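You operate a simulated robot arm through the tools that you are given. There is no shell and no other tool. Be economical: measure what you need, move in short steps, check, and stop when the job is done.

You run a simulated two-armed robot. Do the job below in one go: nothing can be reset, and whatever is moved stays where it is left.

JOB
Take the lid off the white tub and lay it down on the top of the blue bench.

The check looks at the end state, three seconds after you hand in, the way a careful person would. Anything else that was tipped, shoved, dropped, spilled or broken makes it a failure. A push-on lid holds only when it is set on centred and level and pressed home; a screw cap is set on level and turned clockwise until tight.

ROBOT AND FRAMES
Two 7-joint arms with two-finger parallel grippers on one trunk, on a base that drives. Base frame: it is fixed to the floor where the robot stands at the start and does not move with it; the origin is under the middle of the robot, x ahead of it, y to its left, z up; the surface under the hand at the start is at about z = 76. Units: cm, degrees, N and s.
The left shoulder is at the start at [7.1, 15.6, 108], the right one opposite. Payload 3.91 kg a hand.
The tool frame of a hand sits at the grasp point between the pads (the TCP): z along the fingers, y along the line on which they close. The tips reach 3 cm beyond it. Largest opening 11 cm; finger width 2, thickness 1; the body of the gripper, 4.8 by 11.2 cm, starts 5.5 cm behind the TCP.
Orientation is told as [roll, pitch, yaw] about the base's x, y, z axes, in that order, counted from this pose: with the fingers straight down and closing along the base's y, the tool's x points along the base's -x, its y along +y and its z along -z.

CONTROLS
- The arms move only by the tool play_rows. It takes "left_plan", "right_plan" or both (then of equal length, played together; a hand with none holds still); each is one flat list of numbers, 6 for each row, row after row: the shift along the tool's x, y, z in cm, then the turn, a rotation vector about the tool's x, y, z in degrees. In form: [dx, dy, dz, ax, ay, az, dx, dy, dz, ax, ay, az, ...]. A call has 1 to 12 rows; each row shifts and turns the commanded pose from where the row before left it, along the tool's axes as they then stand. "left_hand" and "right_hand" are, for a hand that has rows, the gripper command, from -1 (fully open) to 1 (shut), values between in proportion, set as the call begins (left out, the last holds). Each row takes 0.2 s and may step no farther than 5 cm and 8.6 degrees from the row before; otherwise, or with a gripper value out of range, the whole call is refused. A pose out of reach is approached as far as the arm can. The call stops where the force on the tool passes 40 N (or 10 N more than at its start, if that is more) or the arm is blocked; 0.2 s more then pass. The fingers move at their own pace (about 10.8 cm/s each) and stop on an object; they squeeze with about 39 N. The grip force told is the motor's: it shows also when the fingers shut on nothing. Time passes only in rows, and 0.2 s behind the last, so rows that do not move let the fingers close. The reply holds the time, the measured pose of the TCP, the force on the tool along the base axes, the opening and the grip force, in the units named above and with some noise, with the torque about the TCP (base axes, N m) and any sound that the robot's microphone picked up.
- Cameras (640 x 400 px; columns grow to the right, rows downward): "scene" is now at [14.54, -2.12, 133.46]; the picture's right is [-0.09, -1.00, 0.00], its down [-0.40, 0.03, -0.91] and it looks along [0.91, -0.08, -0.40] (base axes); focal length 277 px, centre (320, 200). "left" rides on the left gripper at [7.2, -1.7, -10.3] in its tool frame; the picture's right is [0.23, 0.97, 0.00], its down [-0.76, 0.18, -0.62] and it looks along [-0.61, 0.14, 0.78] (tool axes); focal length 222 px, centre (320, 200). "right" rides on the right gripper at [7.2, 1.7, -10.3] in its tool frame; the picture's right is [-0.23, 0.97, 0.00], its down [-0.76, -0.18, -0.62] and it looks along [-0.61, -0.14, 0.78] (tool axes); focal length 222 px, centre (320, 200).
- capture(camera): a new picture of that camera. It takes no simulated time.
- raise_lower(by): slides the trunk up (or, below 0, down) by that many cm; the arms and the scene camera ride with it, the base frame stays. It gives what a move gives, with no picture.
- roll_base(legs): drives the robot by 1 to 6 legs, each [ahead, left, turn to the left] in cm, cm and degrees, along the robot's own axes; the way and the turn of a leg run together, so that a leg with both is an arc; at most 150 cm and 180 degrees a leg. The arms and the cameras ride along, it lands a little off, and it stops where it bumps. It gives what a move gives.
- head_to(pan, tilt): turns the head with the scene camera to pan (to the left, within 86 degrees either way) and tilt (down, from -29 to 69), counted from straight ahead of the robot. It gives what a move gives.
- locate(camera, pixels): for up to 12 pixels [column, row] of the newest picture of that camera ("zoom" is the newest enlarged one), the place [x, y, z] in the base frame of the surface seen there, good to about 0.2 cm, but the place of the scene camera against the robot may be out by one fixed shift of up to 1.8 cm in any direction. It takes no simulated time.
- enlarge(camera, box): a new picture of the part [left, top, right, bottom] of that camera's present view, enlarged. It takes no simulated time.
- finish_job(): hands the job in; it is judged then, once.

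Go step by step. Measure first, check grasps and placings, and put right what went wrong. The budget is 80 turns and 58 pictures, counting those below and the enlarged ones. Unless the task says otherwise, let go and move clear before handing in, and close with one line.

The tools are called after "Request:" as name(argument=value, ...) on one line, values as JSON. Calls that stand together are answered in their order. play_rows: Moves the arms, as the interface text tells. Its arguments: {"type":"object","properties":{"left_plan":{"type":"array","items":{"type":"number"}},"left_hand":{"type":"number"},"right_plan":{"type":"array","items":{"type":"number"}},"right_hand":{"type":"number"}},"required":[]} The other tools are called the same way: raise_lower (by) slides the trunk up or down; roll_base (legs) drives the base; head_to (pan, tilt) turns the head that bears the scene camera; capture (camera) takes a picture; locate (camera, pixels) gives the place of the surface under pixels of a picture; enlarge (camera, box) takes an enlarged picture of a part of a camera's view; finish_job () hands the job in.

At the start:

```text
time_s: 0.0
left_tool_pos: [74.01, 29.45, 105.73]
left_orientation: [0.0, 0.1, 0.1]
left_ft_force: [-0.3, -0.2, -0.6]
left_moment: [0.01, -0.01, -0.01]
left_opening: 10.98
left_gripper_force: 0.0
right_tool_pos: [68.9, -34.0, 112.67]
right_orientation: [0.0, 0.0, 0.0]
right_ft_force: [1.7, -0.7, 0.3]
right_moment: [-0.02, -0.03, 0.01]
right_opening: 11.0
right_gripper_force: 0.0
trunk travel left (down, up): [-52.5, 41.5]
robot x, y, heading: [0.2, -0.23, 0.1]
head pan, tilt: [-4.9, 23.8]
```

scene: 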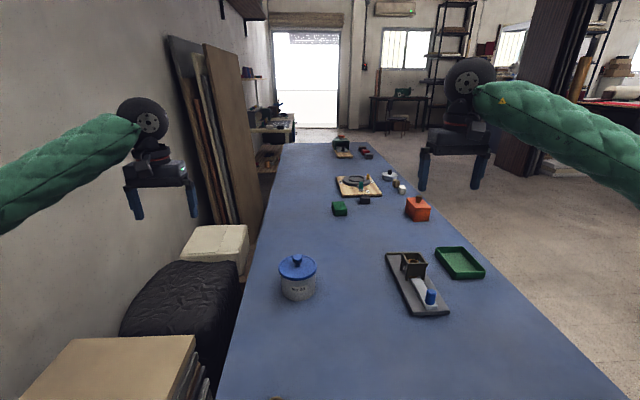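
right: 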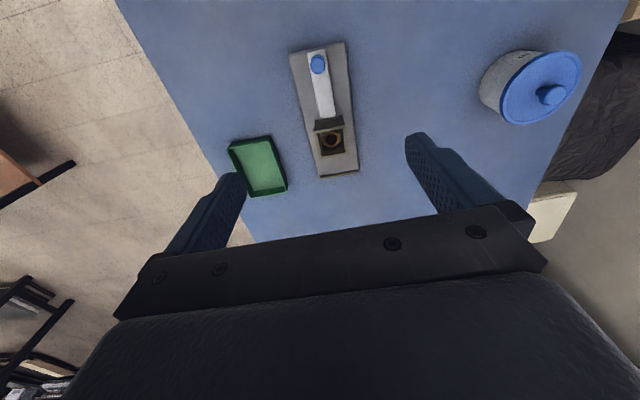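
left: 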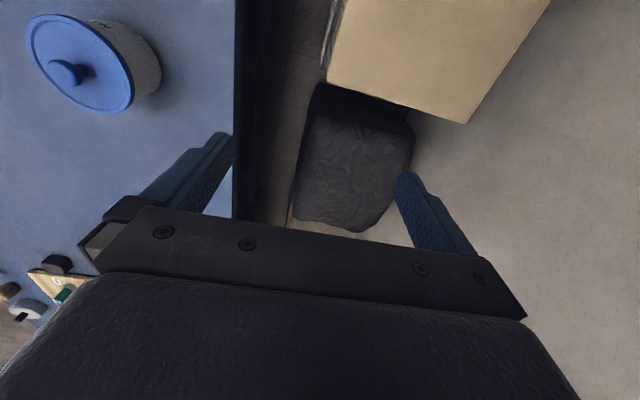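

The tub with the blue knobbed lid is at about (298,275) in the scene, and there is another small white thing at about (389,175). I'll look closer at both and measure the lid.

Request:
enlarge(camera="scene", box=[250, 235, 350, 310])

Request:
locate(camera="zoom", pixels=[[300, 140], [300, 165], [200, 190], [400, 190], [300, 230], [300, 300], [300, 400], [500, 300]])

Request:
locate(camera="left", pixels=[[66, 70], [100, 60], [80, 95], [30, 45], [130, 90], [78, 18], [100, 110], [200, 80]])

Request:
enlarge(camera="scene", box=[320, 130, 440, 230])

```text
5.33 times, centred on (300, 272) of scene
```

zoom: 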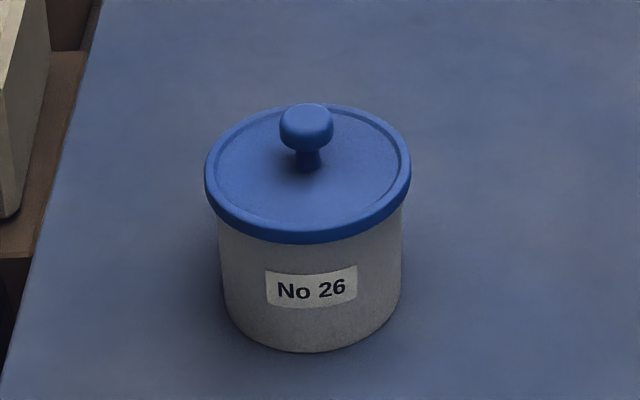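

```text
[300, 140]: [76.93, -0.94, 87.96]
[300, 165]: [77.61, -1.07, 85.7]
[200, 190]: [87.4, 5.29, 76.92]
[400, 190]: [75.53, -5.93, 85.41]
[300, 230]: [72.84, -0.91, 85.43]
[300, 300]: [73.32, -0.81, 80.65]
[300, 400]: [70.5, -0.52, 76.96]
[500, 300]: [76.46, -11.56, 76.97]
```

```text
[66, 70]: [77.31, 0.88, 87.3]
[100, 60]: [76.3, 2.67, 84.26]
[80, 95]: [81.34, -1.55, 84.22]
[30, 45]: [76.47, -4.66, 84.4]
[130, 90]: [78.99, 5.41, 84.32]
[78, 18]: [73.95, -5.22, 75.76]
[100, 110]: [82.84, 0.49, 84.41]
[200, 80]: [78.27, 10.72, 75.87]
```

```text
4.00 times, centred on (380, 180) of scene
```

zoom: 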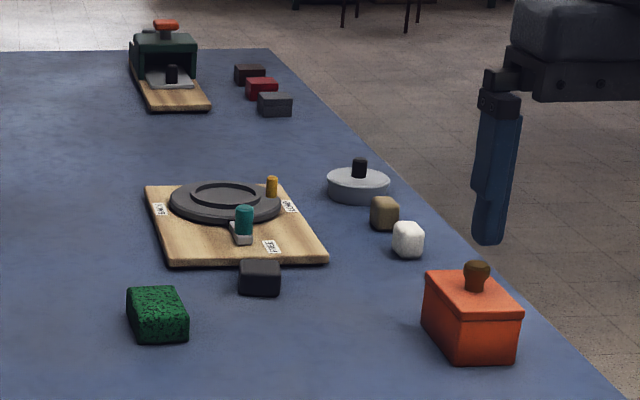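

The scene locator reads about 1 cm high compared with the left camera, which puts the bench at 75.8, the lid top at 84.3 and the knob near (77.5, 0.5). I'll bring the left hand over at its present height for a close look.

Request:
play_rows(left_plan=[0, -4, 0, 0, 0, 0, 0, -4, 0, 0, 0, 0, 0, -4, 0, 0, 0, 0, 0, -4, 0, 0, 0, 0, 0, -4, 0, 0, 0, 0, 0, -4, 0, 0, 0, 0, 0, -4.5, 0, 0, 0, 0, 0, 0, 0, 0, 0, 0], left_hand=-0.2)

Request:
capture(camera="left")

```text
time_s: 1.8
left_tool_pos: [74.09, 1.31, 105.77]
left_orientation: [0.0, 0.0, -0.1]
left_ft_force: [0.1, 0.8, 1.2]
left_moment: [-0.01, 0.01, 0.02]
left_opening: 6.58
left_gripper_force: 0.2
right_tool_pos: [68.89, -33.94, 112.76]
right_orientation: [-0.1, -0.1, 0.0]
right_ft_force: [1.3, 0.1, 0.1]
right_moment: [-0.01, -0.01, -0.03]
right_opening: 10.99
right_gripper_force: 0.0
trunk travel left (down, up): [-52.5, 41.5]
robot x, y, heading: [-0.08, 0.01, 0.2]
head pan, tilt: [-4.9, 23.8]
```

```text
52 pictures are left
```

left: 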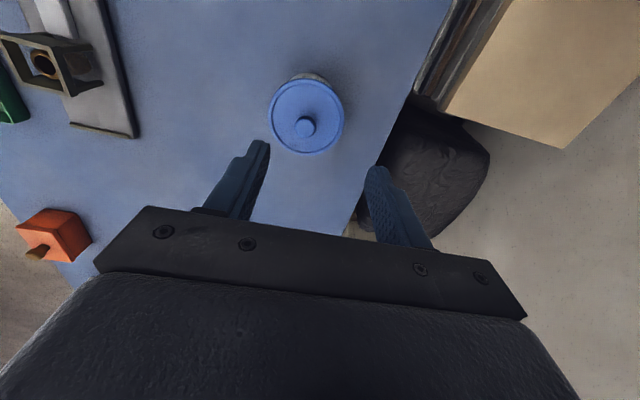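

Request:
enlarge(camera="left", box=[258, 65, 354, 160])

Request:
locate(camera="left", pixels=[[305, 126], [296, 126], [313, 126], [275, 115], [339, 118], [306, 149], [306, 85], [240, 100]])

```text
4.21 times, centred on (306, 112) of left
```

zoom: 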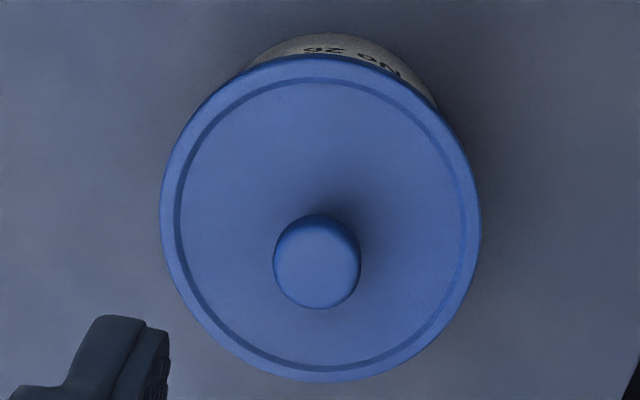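

```text
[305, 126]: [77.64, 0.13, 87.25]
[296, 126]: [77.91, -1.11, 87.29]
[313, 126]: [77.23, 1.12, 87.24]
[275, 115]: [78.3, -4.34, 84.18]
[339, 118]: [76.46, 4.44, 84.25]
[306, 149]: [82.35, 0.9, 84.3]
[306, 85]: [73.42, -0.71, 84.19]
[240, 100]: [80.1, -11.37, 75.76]
```

The knob centre is at (77.6, 0.1), about 2.6 cm wide, with its top at 87.3. The lid plate is at 84.2. I'll move over it and descend until the tips straddle the knob just above the plate.

Request:
play_rows(left_plan=[-3.5, -1.2, 0, 0, 0, 0, 0, 0, 4, 0, 0, 0, 0, 0, 4, 0, 0, 0, 0, 0, 4, 0, 0, 0, 0, 0, 2.5, 0, 0, 0, 0, 0, 0, 0, 0, 0], left_hand=-0.2)

Request:
capture(camera="left")

```text
time_s: 2.9
left_tool_pos: [79.02, -0.04, 106.47]
left_orientation: [0.6, -11.1, 0.4]
left_ft_force: [0.5, 1.2, -0.9]
left_moment: [-0.02, 0.05, -0.03]
left_opening: 6.6
left_gripper_force: 0.1
right_tool_pos: [68.36, -34.68, 113.25]
right_orientation: [0.6, -0.5, -0.4]
right_ft_force: [-0.1, -0.6, -0.5]
right_moment: [0.06, 0.01, -0.03]
right_opening: 11.0
right_gripper_force: 0.1
trunk travel left (down, up): [-52.5, 41.5]
robot x, y, heading: [0.19, 0.02, -0.2]
head pan, tilt: [-4.9, 23.8]
stopped in row 5 (left hand): the arm was blocked; the commanded pose is now the measured one
```

```text
50 pictures are left
```

left: 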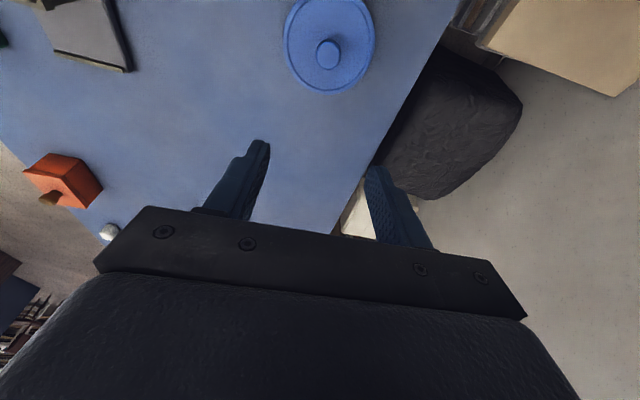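

The arm was blocked with no force on the tool and the hand tilted by 11 degrees, so a joint limit or the elbow is the likely cause. I'll look with the scene camera.

Request:
capture(camera="scene")

```text
49 pictures are left
```

scene: 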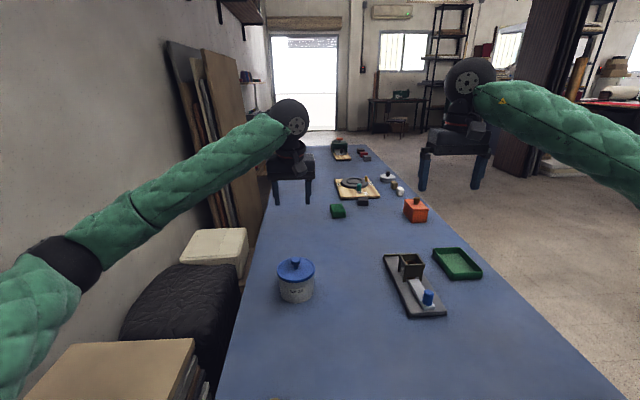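

Request:
locate(camera="scene", pixels=[[120, 365], [190, 345], [65, 265], [20, 330], [130, 210], [30, 150], [200, 295], [218, 250], [185, 385], [240, 330], [215, 180], [85, 280]])

Request:
head_to(pan=40, tilt=40)

Request:
capture(camera="scene")

```text
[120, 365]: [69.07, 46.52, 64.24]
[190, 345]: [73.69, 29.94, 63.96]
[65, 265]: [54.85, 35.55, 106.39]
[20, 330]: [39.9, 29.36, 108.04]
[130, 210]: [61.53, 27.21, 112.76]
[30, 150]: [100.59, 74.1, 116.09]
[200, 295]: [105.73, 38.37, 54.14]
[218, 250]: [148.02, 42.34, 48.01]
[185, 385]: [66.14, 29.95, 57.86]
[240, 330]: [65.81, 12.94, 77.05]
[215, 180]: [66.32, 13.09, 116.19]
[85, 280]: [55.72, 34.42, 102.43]
```

```text
time_s: 4.0
left_tool_pos: [78.86, -0.1, 106.56]
left_orientation: [0.4, -11.1, 0.1]
left_ft_force: [0.0, 0.1, 0.0]
left_moment: [-0.03, -0.01, 0.01]
left_opening: 6.59
left_gripper_force: 0.0
right_tool_pos: [68.07, -34.48, 113.51]
right_orientation: [0.3, -0.7, -0.3]
right_ft_force: [0.4, -0.6, -0.4]
right_moment: [-0.03, 0.01, -0.01]
right_opening: 10.98
right_gripper_force: 0.0
trunk travel left (down, up): [-52.5, 41.5]
robot x, y, heading: [0.56, 0.34, -0.2]
head pan, tilt: [40.0, 40.0]
```

```text
48 pictures are left
```

scene: 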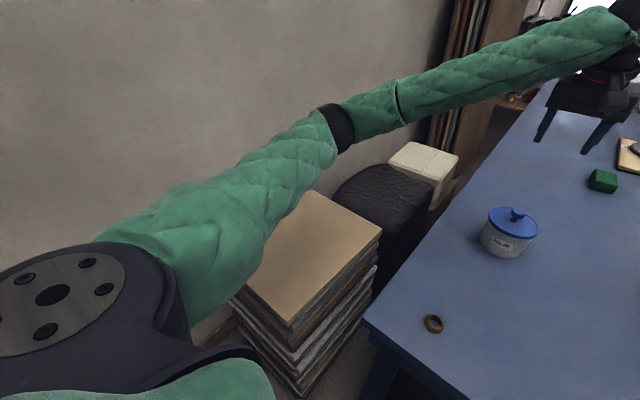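

Nothing touches the elbow (z about 106, box at 64), so it looks like a joint limit or poor arm posture. I'll level the hand again in small steps and see.

Request:
play_rows(left_plan=[1, 0, 0, 0, 3.7, 0, 1, 0, 0, 0, 3.7, 0, 1, 0, 0, 0, 3.7, 0, 0, 0, 0, 0, 0, 0, 0, 0, 1, 0, 0, 0, 0, 0, 1, 0, 0, 0, 0, 0, 0, 0, 0, 0])

```text
time_s: 5.7
left_tool_pos: [76.73, -0.34, 103.89]
left_orientation: [0.4, 0.4, -0.2]
left_ft_force: [0.1, 0.2, 0.1]
left_moment: [-0.01, -0.03, -0.04]
left_opening: 6.59
left_gripper_force: 0.0
right_tool_pos: [68.85, -34.78, 112.97]
right_orientation: [0.4, -0.3, -0.5]
right_ft_force: [-0.3, 0.9, 0.1]
right_moment: [-0.02, 0.0, -0.03]
right_opening: 11.01
right_gripper_force: 0.0
trunk travel left (down, up): [-52.5, 41.5]
robot x, y, heading: [1.09, 0.86, -0.5]
head pan, tilt: [40.0, 40.0]
```

That worked, so I'll go down in slower steps.

Request:
play_rows(left_plan=[0, 0, 1.5, 0, 0, 0, 0, 0, 1.5, 0, 0, 0, 0, 0, 1.5, 0, 0, 0, 0, 0, 1.5, 0, 0, 0, 0, 0, 1.5, 0, 0, 0, 0, 0, 0, 0, 0, 0])

Request:
capture(camera="left")

Request:
capture(camera="scene")

```text
time_s: 7.0
left_tool_pos: [77.3, 0.26, 106.24]
left_orientation: [0.7, -7.8, 0.3]
left_ft_force: [0.2, -1.1, -0.3]
left_moment: [-0.01, 0.01, -0.03]
left_opening: 6.6
left_gripper_force: 0.0
right_tool_pos: [68.51, -34.8, 113.26]
right_orientation: [0.4, -0.6, -0.5]
right_ft_force: [-0.3, -0.9, -0.5]
right_moment: [0.05, 0.0, 0.0]
right_opening: 11.03
right_gripper_force: 0.1
trunk travel left (down, up): [-52.5, 41.5]
robot x, y, heading: [0.89, 0.85, -0.5]
head pan, tilt: [40.0, 40.0]
stopped in row 6 (left hand): the arm was blocked; the commanded pose is now the measured one
```

```text
47 pictures are left
```

left: 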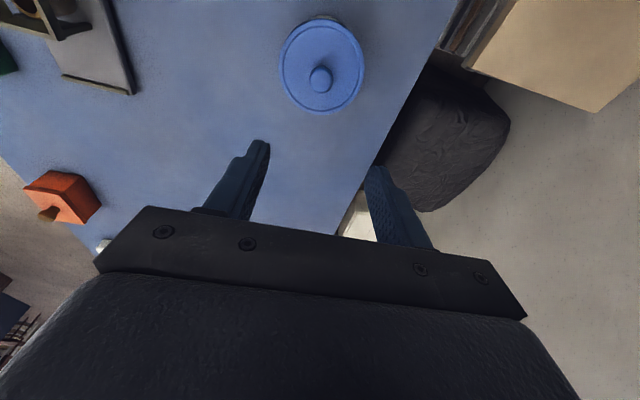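

```text
46 pictures are left
```

scene: 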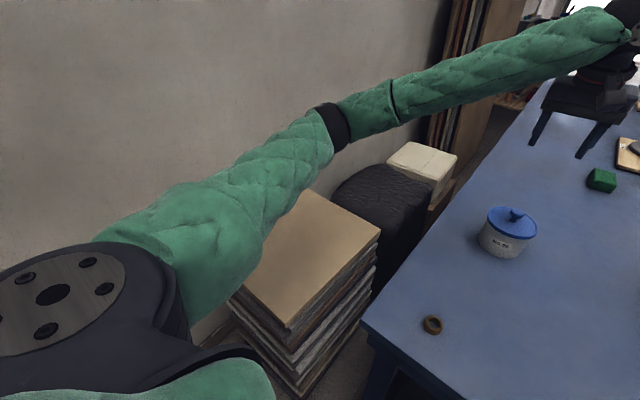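

The hand was again pushed back up at about z = 104, with no force on the tool. I'll level it where this posture works and lower the trunk instead, which keeps the arm's posture unchanged.

Request:
play_rows(left_plan=[0.5, 0, 0, 0, 2.6, 0, 0.5, 0, 0, 0, 2.6, 0, 0, 0, 0, 0, 2.6, 0, 0, 0, 0, 0, 0, 0])

Request:
raise_lower(by=-5)

Request:
capture(camera="left")

```text
time_s: 8.0
left_tool_pos: [77.04, 0.59, 103.83]
left_orientation: [0.2, 1.5, 0.1]
left_ft_force: [-0.3, 0.2, -0.4]
left_moment: [-0.08, -0.02, 0.02]
left_opening: 6.58
left_gripper_force: 0.1
right_tool_pos: [69.41, -34.35, 112.54]
right_orientation: [0.2, 0.0, -0.6]
right_ft_force: [-0.1, 0.2, 0.1]
right_moment: [0.0, -0.02, -0.01]
right_opening: 11.03
right_gripper_force: 0.0
trunk travel left (down, up): [-52.5, 41.5]
robot x, y, heading: [1.23, 0.96, -0.9]
head pan, tilt: [40.0, 40.0]
```

```text
time_s: 8.9
left_tool_pos: [78.5, 0.52, 101.98]
left_orientation: [2.6, -0.1, 1.1]
left_ft_force: [0.8, -1.4, -2.1]
left_moment: [0.06, 0.07, -0.03]
left_opening: 6.59
left_gripper_force: 0.1
right_tool_pos: [70.97, -34.92, 107.54]
right_orientation: [2.1, -0.3, -0.2]
right_ft_force: [2.2, 0.5, -1.2]
right_moment: [-0.08, 0.12, 0.0]
right_opening: 11.0
right_gripper_force: 0.1
trunk travel left (down, up): [-47.5, 46.5]
robot x, y, heading: [2.72, 3.35, 0.1]
head pan, tilt: [40.0, 40.0]
```

```text
45 pictures are left
```

left: 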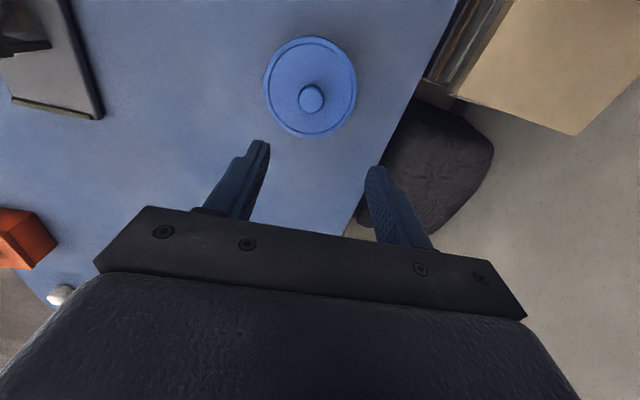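

The trunk move rolled the whole robot by about 2 degrees and shoved it to (2.7, 3.4), so something real under the left arm is in the way. I'll raise the trunk again and look beneath the arm.

Request:
raise_lower(by=8)

Request:
head_to(pan=75, tilt=50)

Request:
capture(camera="scene")

```text
time_s: 10.1
left_tool_pos: [77.29, 0.87, 106.63]
left_orientation: [0.1, 1.6, 0.1]
left_ft_force: [0.2, -1.0, -0.9]
left_moment: [-0.03, -0.01, -0.03]
left_opening: 6.61
left_gripper_force: 0.1
right_tool_pos: [69.63, -34.04, 115.52]
right_orientation: [0.1, 0.0, -0.6]
right_ft_force: [0.8, 0.1, -0.7]
right_moment: [0.01, 0.06, 0.01]
right_opening: 10.96
right_gripper_force: 0.0
trunk travel left (down, up): [-55.5, 38.5]
robot x, y, heading: [0.97, 0.87, -0.5]
head pan, tilt: [40.0, 40.0]
```

```text
time_s: 11.1
left_tool_pos: [77.24, 0.69, 107.05]
left_orientation: [0.1, 1.5, 0.0]
left_ft_force: [-0.6, -0.7, 1.3]
left_moment: [-0.03, 0.01, 0.02]
left_opening: 6.57
left_gripper_force: 0.0
right_tool_pos: [69.45, -34.08, 115.64]
right_orientation: [0.0, 0.1, -0.7]
right_ft_force: [1.1, -0.3, 0.9]
right_moment: [-0.01, -0.03, -0.02]
right_opening: 11.02
right_gripper_force: 0.1
trunk travel left (down, up): [-55.5, 38.5]
robot x, y, heading: [0.83, 0.87, -0.5]
head pan, tilt: [75.0, 50.0]
```

```text
44 pictures are left
```

scene: 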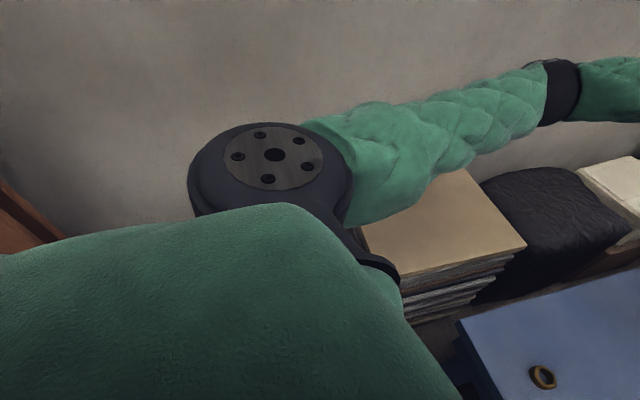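

Request:
locate(camera="scene", pixels=[[275, 155], [385, 190], [440, 240], [400, 235], [375, 255], [510, 245], [375, 215], [460, 180], [200, 300], [400, 350], [330, 195], [560, 120]])

```text
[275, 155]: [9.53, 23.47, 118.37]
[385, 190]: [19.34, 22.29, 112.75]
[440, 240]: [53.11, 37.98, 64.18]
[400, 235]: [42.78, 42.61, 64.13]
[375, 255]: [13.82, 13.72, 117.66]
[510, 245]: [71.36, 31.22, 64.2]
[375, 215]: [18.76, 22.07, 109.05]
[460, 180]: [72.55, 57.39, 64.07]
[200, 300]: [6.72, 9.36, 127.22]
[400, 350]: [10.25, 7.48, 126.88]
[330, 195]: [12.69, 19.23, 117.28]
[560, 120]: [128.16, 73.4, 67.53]
```

The left arm has an unseen obstruction when it goes lower, while the right side is open. I'll return the left hand to its start side and use the right arm.

Request:
play_rows(left_plan=[0, 4, 0, 0, 0, 0, 0, 4, 0, 0, 0, 0, 0, 4, 0, 0, 0, 0, 0, 4, 0, 0, 0, 0, 0, 4, 0, 0, 0, 0, 0, 4, 0, 0, 0, 0, 0, 4, 0, 0, 0, 0, 0, 0, 0, 0, 0, 0])

Request:
head_to(pan=0, tilt=40)

Request:
capture(camera="scene")

```text
time_s: 12.9
left_tool_pos: [77.19, 28.85, 107.0]
left_orientation: [0.1, 1.5, 0.1]
left_ft_force: [0.1, -0.7, 0.2]
left_moment: [-0.01, -0.03, 0.01]
left_opening: 6.57
left_gripper_force: 0.0
right_tool_pos: [69.48, -34.15, 115.68]
right_orientation: [0.0, 0.0, -0.7]
right_ft_force: [0.2, -0.2, 0.3]
right_moment: [0.01, 0.02, 0.06]
right_opening: 11.0
right_gripper_force: 0.0
trunk travel left (down, up): [-55.5, 38.5]
robot x, y, heading: [1.1, 0.86, -0.6]
head pan, tilt: [75.0, 50.0]
```

```text
time_s: 14.3
left_tool_pos: [77.16, 29.0, 107.08]
left_orientation: [0.1, 1.5, 0.1]
left_ft_force: [0.1, -0.9, -0.2]
left_moment: [-0.03, 0.03, 0.01]
left_opening: 6.61
left_gripper_force: 0.1
right_tool_pos: [69.49, -34.13, 115.73]
right_orientation: [0.0, -0.1, -0.7]
right_ft_force: [1.0, -0.1, -0.4]
right_moment: [0.02, 0.02, 0.0]
right_opening: 11.01
right_gripper_force: 0.0
trunk travel left (down, up): [-55.5, 38.5]
robot x, y, heading: [0.75, 0.74, -0.8]
head pan, tilt: [0.0, 40.0]
```

```text
43 pictures are left
```

scene: 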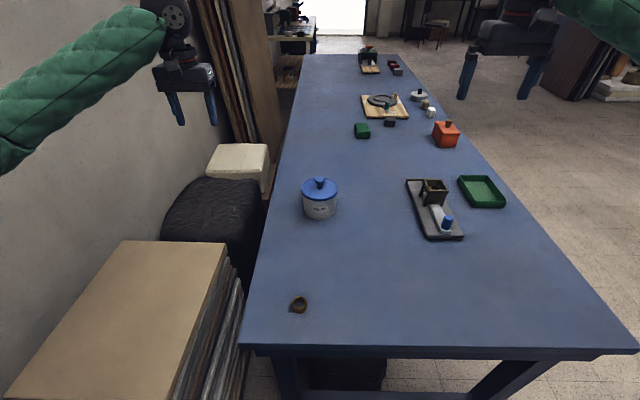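

The tub is undisturbed at (320,197) and the left arm is clear. I'll now swing the right hand over the tub at height.

Request:
play_rows(right_plan=[-1, 3, 0, 0, 0, 0, -1, 4, 0, 0, 0, 0, -1, 4, 0, 0, 0, 0, -1, 4, 0, 0, 0, 0, -1, 4, 0, 0, 0, 0, -1, 4, 0, 0, 0, 0, -1, 4, 0, 0, 0, 0, -1, 4, 0, 0, 0, 0, 0, 3, 0, 0, 0, 0, 0, 0, 0, 0, 0, 0], right_hand=-0.2)

Request:
play_rows(right_plan=[0, 0, 2, 0, 0, 0, 0, 0, 2, 0, 0, 0, 0, 0, 2, 0, 0, 0, 0, 0, 2, 0, 0, 0, 0, 0, 0, 0, 0, 0])

Request:
capture(camera="right")

```text
time_s: 16.6
left_tool_pos: [77.18, 28.94, 106.99]
left_orientation: [0.1, 1.6, 0.1]
left_ft_force: [0.7, -0.1, 0.5]
left_moment: [-0.01, -0.02, 0.03]
left_opening: 6.59
left_gripper_force: 0.2
right_tool_pos: [78.01, -0.25, 115.55]
right_orientation: [-0.1, 0.0, -0.7]
right_ft_force: [0.2, -0.4, 0.0]
right_moment: [0.02, 0.02, 0.02]
right_opening: 6.61
right_gripper_force: 0.1
trunk travel left (down, up): [-55.5, 38.5]
robot x, y, heading: [0.83, 0.32, -0.7]
head pan, tilt: [0.0, 40.0]
```

```text
time_s: 17.8
left_tool_pos: [77.23, 29.0, 106.97]
left_orientation: [0.1, 1.5, 0.0]
left_ft_force: [0.2, -0.4, 0.4]
left_moment: [-0.02, -0.01, -0.03]
left_opening: 6.6
left_gripper_force: 0.0
right_tool_pos: [77.9, -0.25, 107.72]
right_orientation: [-0.1, 0.0, -0.8]
right_ft_force: [-0.8, 0.3, -0.6]
right_moment: [0.02, 0.0, -0.02]
right_opening: 6.63
right_gripper_force: 0.0
trunk travel left (down, up): [-55.5, 38.5]
robot x, y, heading: [0.84, 0.83, -0.4]
head pan, tilt: [0.0, 40.0]
```

```text
42 pictures are left
```

right: 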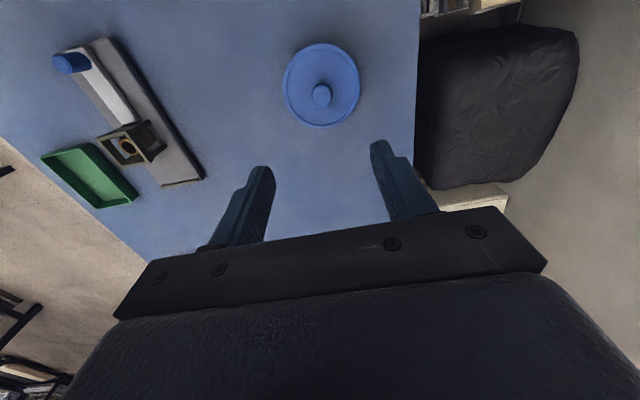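

The right arm moves freely. I'll measure the knob with the right camera and go on down.

Request:
locate(camera="right", pixels=[[322, 95], [315, 96], [329, 95], [290, 80], [352, 85], [300, 60], [250, 110]])

Request:
play_rows(right_plan=[0, 0, 2, 0, 0, 0, 0, 0, 2, 0, 0, 0, 0, 0, 2, 0, 0, 0, 0, 0, 2, 0, 0, 0, 0, 0, 0, 0, 0, 0])

Request:
capture(camera="right")

```text
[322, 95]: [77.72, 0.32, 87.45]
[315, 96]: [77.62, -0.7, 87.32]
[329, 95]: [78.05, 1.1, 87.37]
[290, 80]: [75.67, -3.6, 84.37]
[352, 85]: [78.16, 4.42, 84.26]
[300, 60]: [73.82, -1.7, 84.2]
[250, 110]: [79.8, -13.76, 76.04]
```

```text
time_s: 18.9
left_tool_pos: [77.21, 28.95, 107.06]
left_orientation: [0.2, 1.6, 0.1]
left_ft_force: [-0.2, 0.2, 0.5]
left_moment: [0.03, -0.03, 0.02]
left_opening: 6.58
left_gripper_force: 0.1
right_tool_pos: [77.66, -0.36, 99.81]
right_orientation: [0.0, 0.0, -0.8]
right_ft_force: [0.0, -0.3, 0.0]
right_moment: [0.04, 0.0, 0.04]
right_opening: 6.6
right_gripper_force: 0.0
trunk travel left (down, up): [-55.5, 38.5]
robot x, y, heading: [0.9, 0.47, -0.4]
head pan, tilt: [0.0, 40.0]
```

```text
41 pictures are left
```

right: 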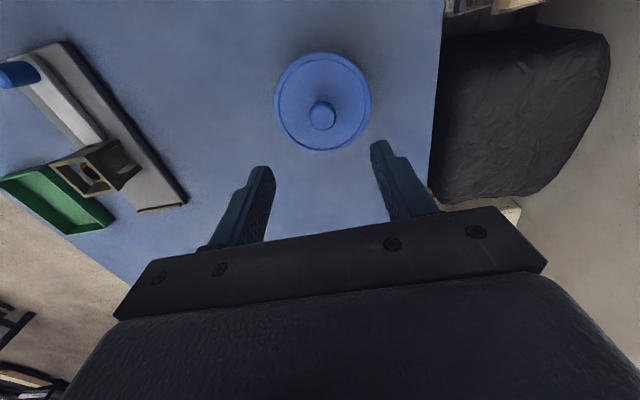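

The knob is at (77.75, 0.25) and the hand is at (77.7, -0.36, 99.8). I'll correct y by 0.6 and go down 12 to z = 87.8.

Request:
play_rows(right_plan=[0, 0.6, 2, 0, 0, 0, 0, 0, 2, 0, 0, 0, 0, 0, 2, 0, 0, 0, 0, 0, 2, 0, 0, 0, 0, 0, 0, 0, 0, 0])

Request:
capture(camera="right")

```text
time_s: 20.1
left_tool_pos: [77.11, 28.84, 106.99]
left_orientation: [0.0, 1.5, 0.1]
left_ft_force: [-0.1, 0.0, -0.4]
left_moment: [0.01, 0.01, -0.01]
left_opening: 6.59
left_gripper_force: 0.1
right_tool_pos: [77.91, 0.46, 91.7]
right_orientation: [0.0, 0.0, -0.7]
right_ft_force: [0.8, 0.0, -1.1]
right_moment: [0.02, -0.04, -0.02]
right_opening: 6.58
right_gripper_force: 0.1
trunk travel left (down, up): [-55.5, 38.5]
robot x, y, heading: [0.81, 1.02, -0.6]
head pan, tilt: [0.0, 40.0]
```

```text
40 pictures are left
```

right: 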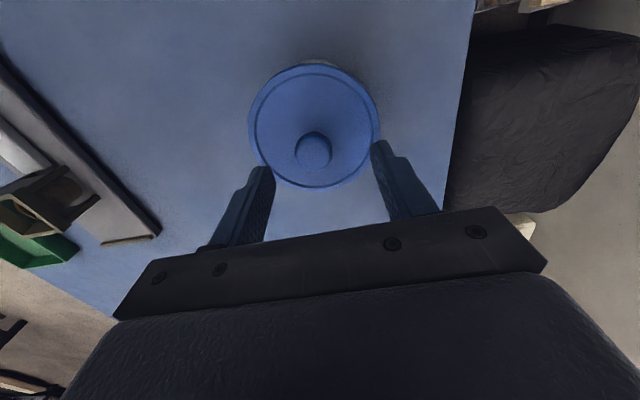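

Request:
locate(camera="right", pixels=[[313, 155], [299, 155], [329, 155], [313, 172], [313, 138], [265, 175], [376, 148]])

Request:
play_rows(right_plan=[0, 0, 1.5, 0, 0, 0, 0, 0, 1.2, 0, 0, 0, 0, 0, 1.0, 0, 0, 0, 0, 0, 0, 0, 0, 0])

Request:
capture(camera="right")

```text
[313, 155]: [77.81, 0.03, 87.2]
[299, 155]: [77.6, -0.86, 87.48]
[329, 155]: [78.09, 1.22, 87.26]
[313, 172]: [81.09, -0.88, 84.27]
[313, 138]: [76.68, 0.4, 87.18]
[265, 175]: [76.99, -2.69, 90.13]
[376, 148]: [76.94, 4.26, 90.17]
```

```text
time_s: 21.1
left_tool_pos: [77.23, 28.97, 106.94]
left_orientation: [0.1, 1.5, 0.1]
left_ft_force: [-0.2, -0.1, 0.4]
left_moment: [-0.03, 0.02, 0.01]
left_opening: 6.61
left_gripper_force: 0.1
right_tool_pos: [77.88, 0.47, 87.86]
right_orientation: [-0.1, 0.0, -0.6]
right_ft_force: [-0.2, -0.3, 0.1]
right_moment: [0.01, -0.03, -0.01]
right_opening: 6.57
right_gripper_force: 0.2
trunk travel left (down, up): [-55.5, 38.5]
robot x, y, heading: [0.95, 0.89, -0.7]
head pan, tilt: [0.0, 40.0]
```

```text
39 pictures are left
```

right: 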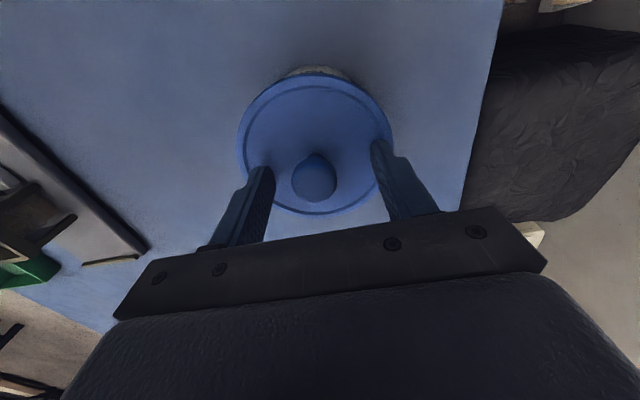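

The fingers straddle the knob (314,178), with the knob about 0.3 to the right-finger side. I'll shift by -0.3 and close part-way to check the centring.

Request:
play_rows(right_plan=[0, -0.3, 0, 0, 0, 0, 0, 0, 0, 0, 0, 0, 0, 0, 0, 0, 0, 0], right_hand=0.36)

Request:
enlarge(camera="right", box=[230, 60, 400, 220])

```text
time_s: 21.9
left_tool_pos: [77.17, 28.94, 106.99]
left_orientation: [0.1, 1.5, 0.0]
left_ft_force: [0.4, -0.3, -0.2]
left_moment: [0.02, 0.0, -0.04]
left_opening: 6.58
left_gripper_force: 0.0
right_tool_pos: [77.88, 0.1, 87.97]
right_orientation: [0.0, 0.1, -0.8]
right_ft_force: [0.4, 0.4, -0.7]
right_moment: [-0.01, -0.06, -0.02]
right_opening: 3.53
right_gripper_force: 0.1
trunk travel left (down, up): [-55.5, 38.5]
robot x, y, heading: [0.89, 0.79, -0.7]
head pan, tilt: [0.0, 40.0]
```

```text
2.50 times, centred on (315, 140) of right
```

zoom: 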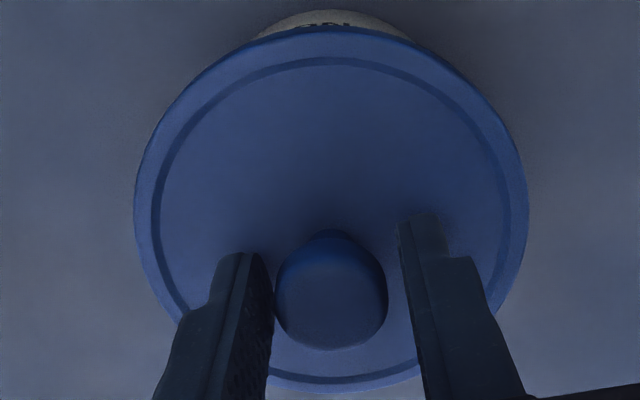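

The knob is slightly nearer the left-hand finger in the picture, so I'll shift by -0.2 and close fully.

Request:
play_rows(right_plan=[0, -0.2, 0, 0, 0, 0, 0, 0, 0, 0, 0, 0])

Request:
play_rows(right_plan=[0, 0, 0, 0, 0, 0, 0, 0, 0, 0, 0, 0, 0, 0, 0, 0, 0, 0], right_hand=1)

```text
time_s: 22.6
left_tool_pos: [77.15, 28.92, 107.01]
left_orientation: [0.1, 1.5, 0.1]
left_ft_force: [0.2, 0.6, -0.6]
left_moment: [0.04, 0.01, 0.01]
left_opening: 6.61
left_gripper_force: 0.1
right_tool_pos: [77.99, -0.08, 87.97]
right_orientation: [0.0, 0.0, -0.7]
right_ft_force: [-0.5, 0.6, 0.6]
right_moment: [-0.01, -0.01, 0.03]
right_opening: 3.51
right_gripper_force: 0.1
trunk travel left (down, up): [-55.5, 38.5]
robot x, y, heading: [1.1, 0.58, -1.1]
head pan, tilt: [0.0, 40.0]
```

```text
time_s: 23.4
left_tool_pos: [77.23, 29.04, 106.97]
left_orientation: [0.0, 1.5, 0.1]
left_ft_force: [-0.1, -0.1, -0.7]
left_moment: [-0.02, 0.0, 0.01]
left_opening: 6.61
left_gripper_force: 0.1
right_tool_pos: [77.77, -0.07, 87.92]
right_orientation: [0.0, 0.0, -0.7]
right_ft_force: [-0.2, 3.3, 0.4]
right_moment: [0.05, -0.01, -0.01]
right_opening: 2.5
right_gripper_force: 39.1
trunk travel left (down, up): [-55.5, 38.5]
robot x, y, heading: [1.04, 0.51, -0.6]
head pan, tilt: [0.0, 40.0]
```

The knob is gripped at 2.5 cm opening. I'll pull up gently and watch the force.

Request:
play_rows(right_plan=[0, 0, -0.3, 0, 0, 0, 0, 0, -0.3, 0, 0, 0, 0, 0, -0.4, 0, 0, 0, 0, 0, 0, 0, 0, 0])

Request:
enlarge(camera="right", box=[230, 60, 400, 220])

Request:
enlarge(camera="scene", box=[270, 150, 370, 230])

```text
time_s: 24.4
left_tool_pos: [77.08, 29.02, 106.95]
left_orientation: [0.1, 1.5, 0.1]
left_ft_force: [0.4, 0.5, -0.4]
left_moment: [0.02, -0.01, 0.03]
left_opening: 6.59
left_gripper_force: 0.0
right_tool_pos: [77.79, -0.07, 88.9]
right_orientation: [0.0, 0.1, -0.8]
right_ft_force: [-0.4, 0.3, -5.9]
right_moment: [0.02, 0.0, 0.0]
right_opening: 2.47
right_gripper_force: 39.6
trunk travel left (down, up): [-55.5, 38.5]
robot x, y, heading: [0.78, 0.59, -0.9]
head pan, tilt: [0.0, 40.0]
```

```text
2.50 times, centred on (315, 140) of right
```

zoom: 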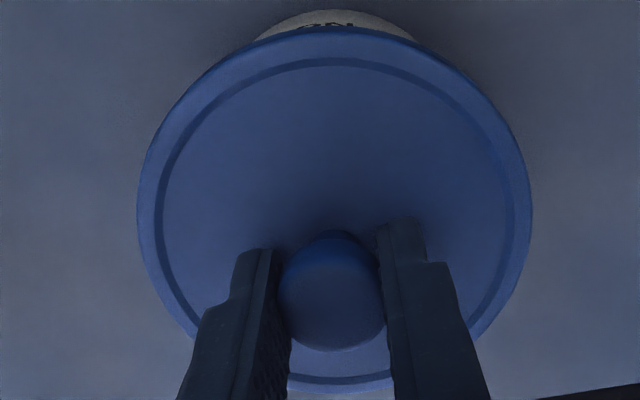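

```text
5.00 times, centred on (320, 190) of scene
```

zoom: 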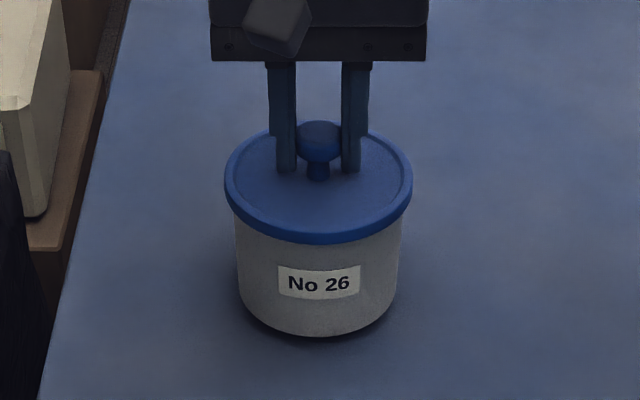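

The pull reads -5.9 N, steady, and there is a dark shadow under the tub, so I seem to have lifted the whole tub with a tight push-on lid. I'll check the tub's height before setting it back.

Request:
locate(camera="zoom", pixels=[[318, 325], [318, 345], [318, 300], [318, 262], [318, 215], [250, 235], [390, 300], [238, 300]])

```text
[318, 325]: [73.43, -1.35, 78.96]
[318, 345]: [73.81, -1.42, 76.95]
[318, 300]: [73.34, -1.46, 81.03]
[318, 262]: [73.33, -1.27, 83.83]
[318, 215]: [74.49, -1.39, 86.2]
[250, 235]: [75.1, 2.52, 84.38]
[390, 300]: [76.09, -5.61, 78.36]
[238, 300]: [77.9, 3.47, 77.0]
```

The tub bottom is about 1 cm off the bench, so the lid must be pulled while the other hand holds the tub. I'll set it back down softly, release, and go up.

Request:
play_rows(right_plan=[0, 0, 0.5, 0, 0, 0, 0, 0, 0.3, 0, 0, 0, 0, 0, 0.15, 0, 0, 0, 0, 0, 0, 0, 0, 0])

```text
time_s: 25.4
left_tool_pos: [77.25, 29.03, 106.88]
left_orientation: [0.1, 1.5, 0.0]
left_ft_force: [-0.6, -0.3, -0.4]
left_moment: [0.02, -0.01, 0.01]
left_opening: 6.59
left_gripper_force: 0.0
right_tool_pos: [77.94, -0.06, 87.94]
right_orientation: [0.1, 0.0, -0.7]
right_ft_force: [-0.3, 0.0, -4.9]
right_moment: [0.03, 0.01, -0.02]
right_opening: 2.46
right_gripper_force: 39.1
trunk travel left (down, up): [-55.5, 38.5]
robot x, y, heading: [0.89, 0.62, -0.8]
head pan, tilt: [0.0, 40.0]
```

Request:
play_rows(right_plan=[0, 0, 0.1, 0, 0, 0, 0, 0, 0.05, 0, 0, 0, 0, 0, 0, 0, 0, 0])

```text
time_s: 26.1
left_tool_pos: [77.14, 28.9, 107.04]
left_orientation: [0.1, 1.4, 0.0]
left_ft_force: [0.4, -0.5, 0.3]
left_moment: [0.01, 0.01, -0.02]
left_opening: 6.59
left_gripper_force: 0.0
right_tool_pos: [77.81, -0.06, 87.9]
right_orientation: [-0.1, -0.1, -0.7]
right_ft_force: [1.2, -0.2, 3.9]
right_moment: [-0.07, 0.07, 0.01]
right_opening: 2.46
right_gripper_force: 38.8
trunk travel left (down, up): [-55.5, 38.5]
robot x, y, heading: [1.09, 0.52, -0.8]
head pan, tilt: [0.0, 40.0]
heard: snap
```

A snap was heard as the lid seated again, and the tub stands on the bench. I'll release the knob, raise the right hand clear, then drive to the right so the left arm works over the bench, away from the clutter.

Request:
play_rows(right_plan=[0, 0, -0.1, 0, 0, 0, 0, 0, 0, 0, 0, 0, 0, 0, 0, 0, 0, 0, 0, 0, -2, 0, 0, 0, 0, 0, -4, 0, 0, 0, 0, 0, -4, 0, 0, 0, 0, 0, -4, 0, 0, 0, 0, 0, -4, 0, 0, 0, 0, 0, -4, 0, 0, 0, 0, 0, 0, 0, 0, 0], right_hand=-0.2)

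Request:
head_to(pan=-20, tilt=60)

Request:
capture(camera="scene")

```text
time_s: 28.4
left_tool_pos: [77.09, 28.95, 107.0]
left_orientation: [0.1, 1.6, 0.1]
left_ft_force: [0.6, -0.4, 0.0]
left_moment: [-0.01, 0.02, -0.02]
left_opening: 6.59
left_gripper_force: 0.0
right_tool_pos: [77.84, -0.03, 109.89]
right_orientation: [0.0, -0.1, -0.7]
right_ft_force: [0.0, -0.6, -1.1]
right_moment: [0.01, 0.01, -0.04]
right_opening: 6.6
right_gripper_force: 0.0
trunk travel left (down, up): [-55.5, 38.5]
robot x, y, heading: [0.82, 0.89, -1.0]
head pan, tilt: [0.0, 40.0]
heard: snap
```

```text
time_s: 29.2
left_tool_pos: [77.33, 28.97, 107.06]
left_orientation: [0.1, 1.5, 0.2]
left_ft_force: [0.3, 0.9, -0.7]
left_moment: [-0.04, -0.02, 0.01]
left_opening: 6.59
left_gripper_force: 0.1
right_tool_pos: [77.79, 0.01, 109.87]
right_orientation: [0.1, 0.0, -0.7]
right_ft_force: [0.1, -0.1, 1.3]
right_moment: [-0.01, -0.02, -0.02]
right_opening: 6.61
right_gripper_force: 0.1
trunk travel left (down, up): [-55.5, 38.5]
robot x, y, heading: [0.85, 0.78, -0.9]
head pan, tilt: [-20.0, 60.0]
```

```text
35 pictures are left
```

scene: 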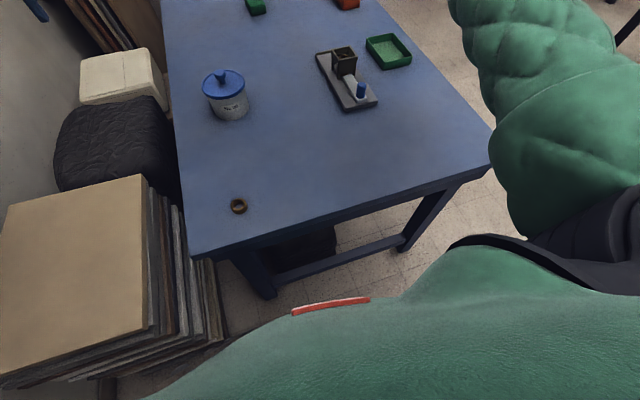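

A second snap came as I let go. I'll look closely at the lid to see whether it is still seated.

Request:
capture(camera="right")

Request:
enlarge(camera="scene", box=[190, 60, 264, 125])

Request:
locate(camera="scene", pixels=[[225, 76], [208, 90], [240, 84], [228, 90], [150, 300], [190, 240], [240, 208], [140, 180]])

```text
34 pictures are left
```

right: 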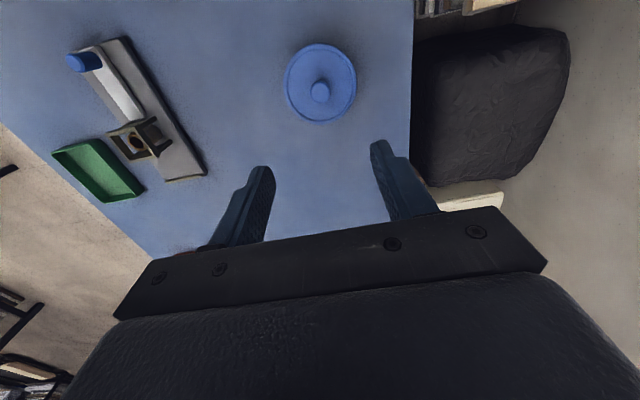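

```text
6.15 times, centred on (227, 92) of scene
```

zoom: 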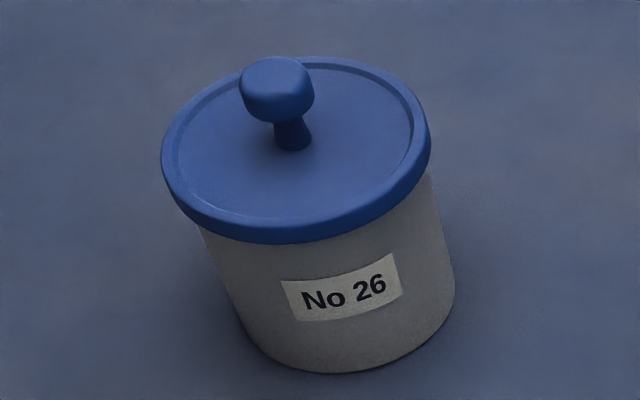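

```text
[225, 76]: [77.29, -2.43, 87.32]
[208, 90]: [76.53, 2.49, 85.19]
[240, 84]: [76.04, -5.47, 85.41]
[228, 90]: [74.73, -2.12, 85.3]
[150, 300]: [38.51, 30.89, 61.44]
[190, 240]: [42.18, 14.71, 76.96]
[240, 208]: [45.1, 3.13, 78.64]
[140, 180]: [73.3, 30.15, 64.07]
```

The lid looks seated. The floor on the right is free, so I'll drive 20 cm to the right with both hands high.

Request:
roll_base(legs=[[0, -20, 0]])

Request:
head_to(pan=10, tilt=45)

Request:
capture(camera="scene")

```text
time_s: 30.8
left_tool_pos: [77.0, 8.44, 107.01]
left_orientation: [0.1, 1.6, 0.0]
left_ft_force: [-0.6, -0.9, -0.1]
left_moment: [0.03, -0.02, 0.01]
left_opening: 6.61
left_gripper_force: 0.0
right_tool_pos: [77.64, -20.36, 109.84]
right_orientation: [0.1, 0.0, -0.7]
right_ft_force: [-0.8, -0.6, -0.1]
right_moment: [0.07, -0.01, 0.0]
right_opening: 6.59
right_gripper_force: 0.1
trunk travel left (down, up): [-55.5, 38.5]
robot x, y, heading: [0.82, -19.5, -0.8]
head pan, tilt: [-20.0, 60.0]
```

```text
time_s: 31.7
left_tool_pos: [77.11, 8.6, 107.04]
left_orientation: [0.1, 1.5, 0.0]
left_ft_force: [0.6, 0.5, -0.7]
left_moment: [0.0, 0.02, -0.02]
left_opening: 6.61
left_gripper_force: 0.1
right_tool_pos: [77.66, -20.33, 109.86]
right_orientation: [0.0, -0.1, -0.7]
right_ft_force: [0.3, 0.6, -0.3]
right_moment: [0.01, 0.01, -0.01]
right_opening: 6.6
right_gripper_force: 0.0
trunk travel left (down, up): [-55.5, 38.5]
robot x, y, heading: [0.77, -19.71, -0.7]
head pan, tilt: [10.0, 45.0]
```

```text
32 pictures are left
```

scene: 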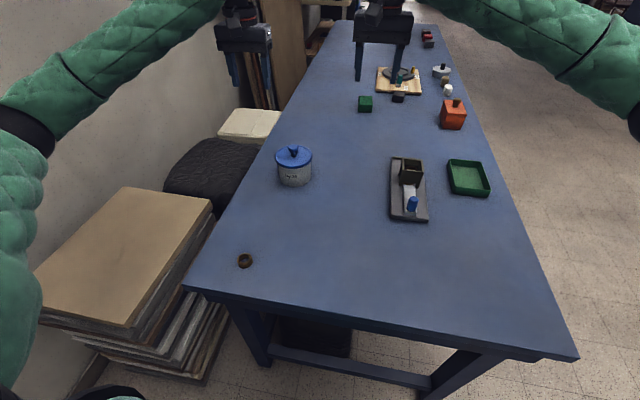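

Now I'll bring the left hand back to about (65, 0) and begin pitching its fingers forward so it can hold the tub body from the near side, staying high.

Request:
play_rows(left_plan=[3, -2.1, 0, 0, -1.5, 0, 3, -2.1, 0, 0, 0, 0, 3, -2.1, 0, 0, 0, 0, 3, -2.1, 0, 0, 0, 0, 0, 0, 0, 0, -8, 0, 0, 0, 0, 0, -8, 0, 0, 0, 0, 0, -8, 0, 0, 0, 0, 0, -8, 0, 0, 0, 0, 0, 0, 0], left_hand=-1)

```text
time_s: 33.7
left_tool_pos: [65.04, -0.26, 107.47]
left_orientation: [0.3, -32.3, -0.2]
left_ft_force: [-0.5, 0.5, -0.3]
left_moment: [0.0, 0.03, 0.01]
left_opening: 11.02
left_gripper_force: 0.1
right_tool_pos: [77.64, -20.8, 110.1]
right_orientation: [0.2, 0.0, -0.8]
right_ft_force: [0.3, 0.3, -0.1]
right_moment: [0.01, 0.01, 0.01]
right_opening: 6.58
right_gripper_force: 0.1
trunk travel left (down, up): [-55.5, 38.5]
robot x, y, heading: [0.98, -19.83, -0.9]
head pan, tilt: [10.0, 45.0]
```

Request:
play_rows(left_plan=[0, 0, 0, 0, -8.2, 0, 0, 0, 0, 0, -8.2, 0, 0, 0, 0, 0, -8.2, 0, 0, 0, 0, 0, -8.2, 0, 0, 0, 0, 0, 0, 0])

Request:
capture(camera="scene")

```text
time_s: 34.9
left_tool_pos: [72.32, -1.89, 108.28]
left_orientation: [-0.4, -66.7, -6.7]
left_ft_force: [1.7, 1.1, 0.6]
left_moment: [-0.06, 0.12, -0.13]
left_opening: 11.0
left_gripper_force: 0.1
right_tool_pos: [81.38, -25.02, 109.16]
right_orientation: [-3.1, -0.5, -9.9]
right_ft_force: [2.0, 2.8, -3.0]
right_moment: [-0.28, 0.09, -0.01]
right_opening: 6.58
right_gripper_force: 0.1
trunk travel left (down, up): [-55.5, 38.5]
robot x, y, heading: [5.79, -17.02, -9.9]
head pan, tilt: [10.0, 45.0]
stopped in row 5 (left hand): the arm was blocked; the commanded pose is now the measured one
```

```text
31 pictures are left
```

scene: 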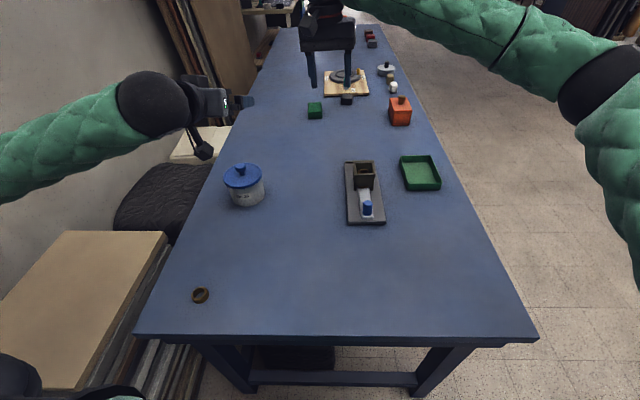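

The robot was pushed to (5.8, -17) and turned right by 10 degrees, so the left elbow is pressing on something behind or beside me. I'll look to the left.

Request:
head_to(pan=86, tilt=35)

Request:
capture(camera="scene")

```text
time_s: 36.4
left_tool_pos: [71.16, -1.17, 109.81]
left_orientation: [0.8, -67.5, -7.4]
left_ft_force: [-0.7, 0.4, 0.6]
left_moment: [-0.02, -0.01, -0.01]
left_opening: 11.0
left_gripper_force: 0.1
right_tool_pos: [80.96, -24.85, 110.76]
right_orientation: [-1.9, -0.7, -9.1]
right_ft_force: [-0.1, -0.1, 0.1]
right_moment: [0.0, 0.04, 0.01]
right_opening: 6.58
right_gripper_force: 0.2
trunk travel left (down, up): [-55.5, 38.5]
robot x, y, heading: [5.82, -16.4, -8.8]
head pan, tilt: [85.9, 35.0]
```

```text
30 pictures are left
```

scene: 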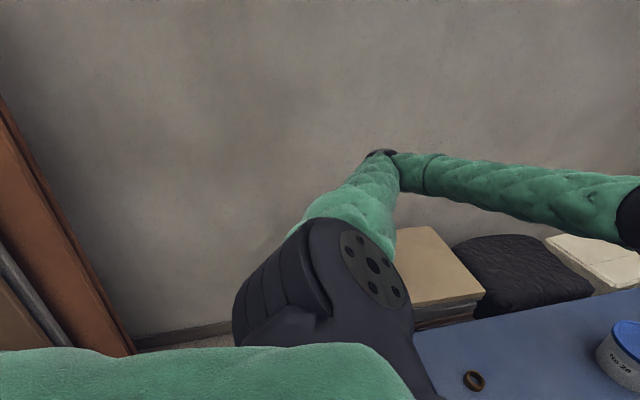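

Request:
locate(camera="scene", pixels=[[385, 152], [400, 165], [370, 180], [200, 150], [410, 160], [450, 130], [375, 145], [340, 200], [50, 200]])

Request:
enlarge(camera="scene", box=[300, 120, 480, 260])

```text
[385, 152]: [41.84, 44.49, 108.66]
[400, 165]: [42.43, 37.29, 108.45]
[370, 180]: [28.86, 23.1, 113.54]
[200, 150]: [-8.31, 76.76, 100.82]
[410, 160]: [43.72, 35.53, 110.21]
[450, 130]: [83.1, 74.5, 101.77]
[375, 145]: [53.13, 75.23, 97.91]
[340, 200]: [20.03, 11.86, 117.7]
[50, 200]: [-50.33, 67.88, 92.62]
```

```text
2.86 times, centred on (390, 190) of scene
```

zoom: 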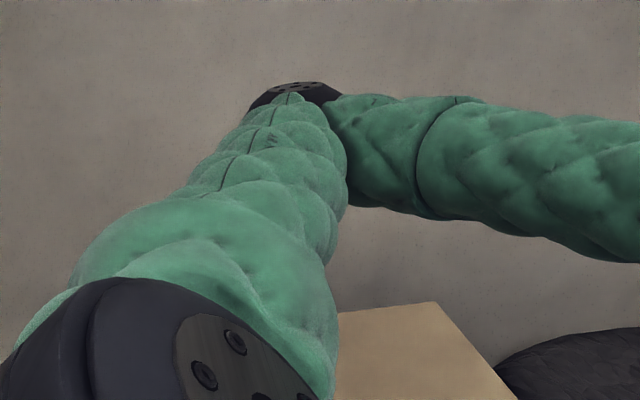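

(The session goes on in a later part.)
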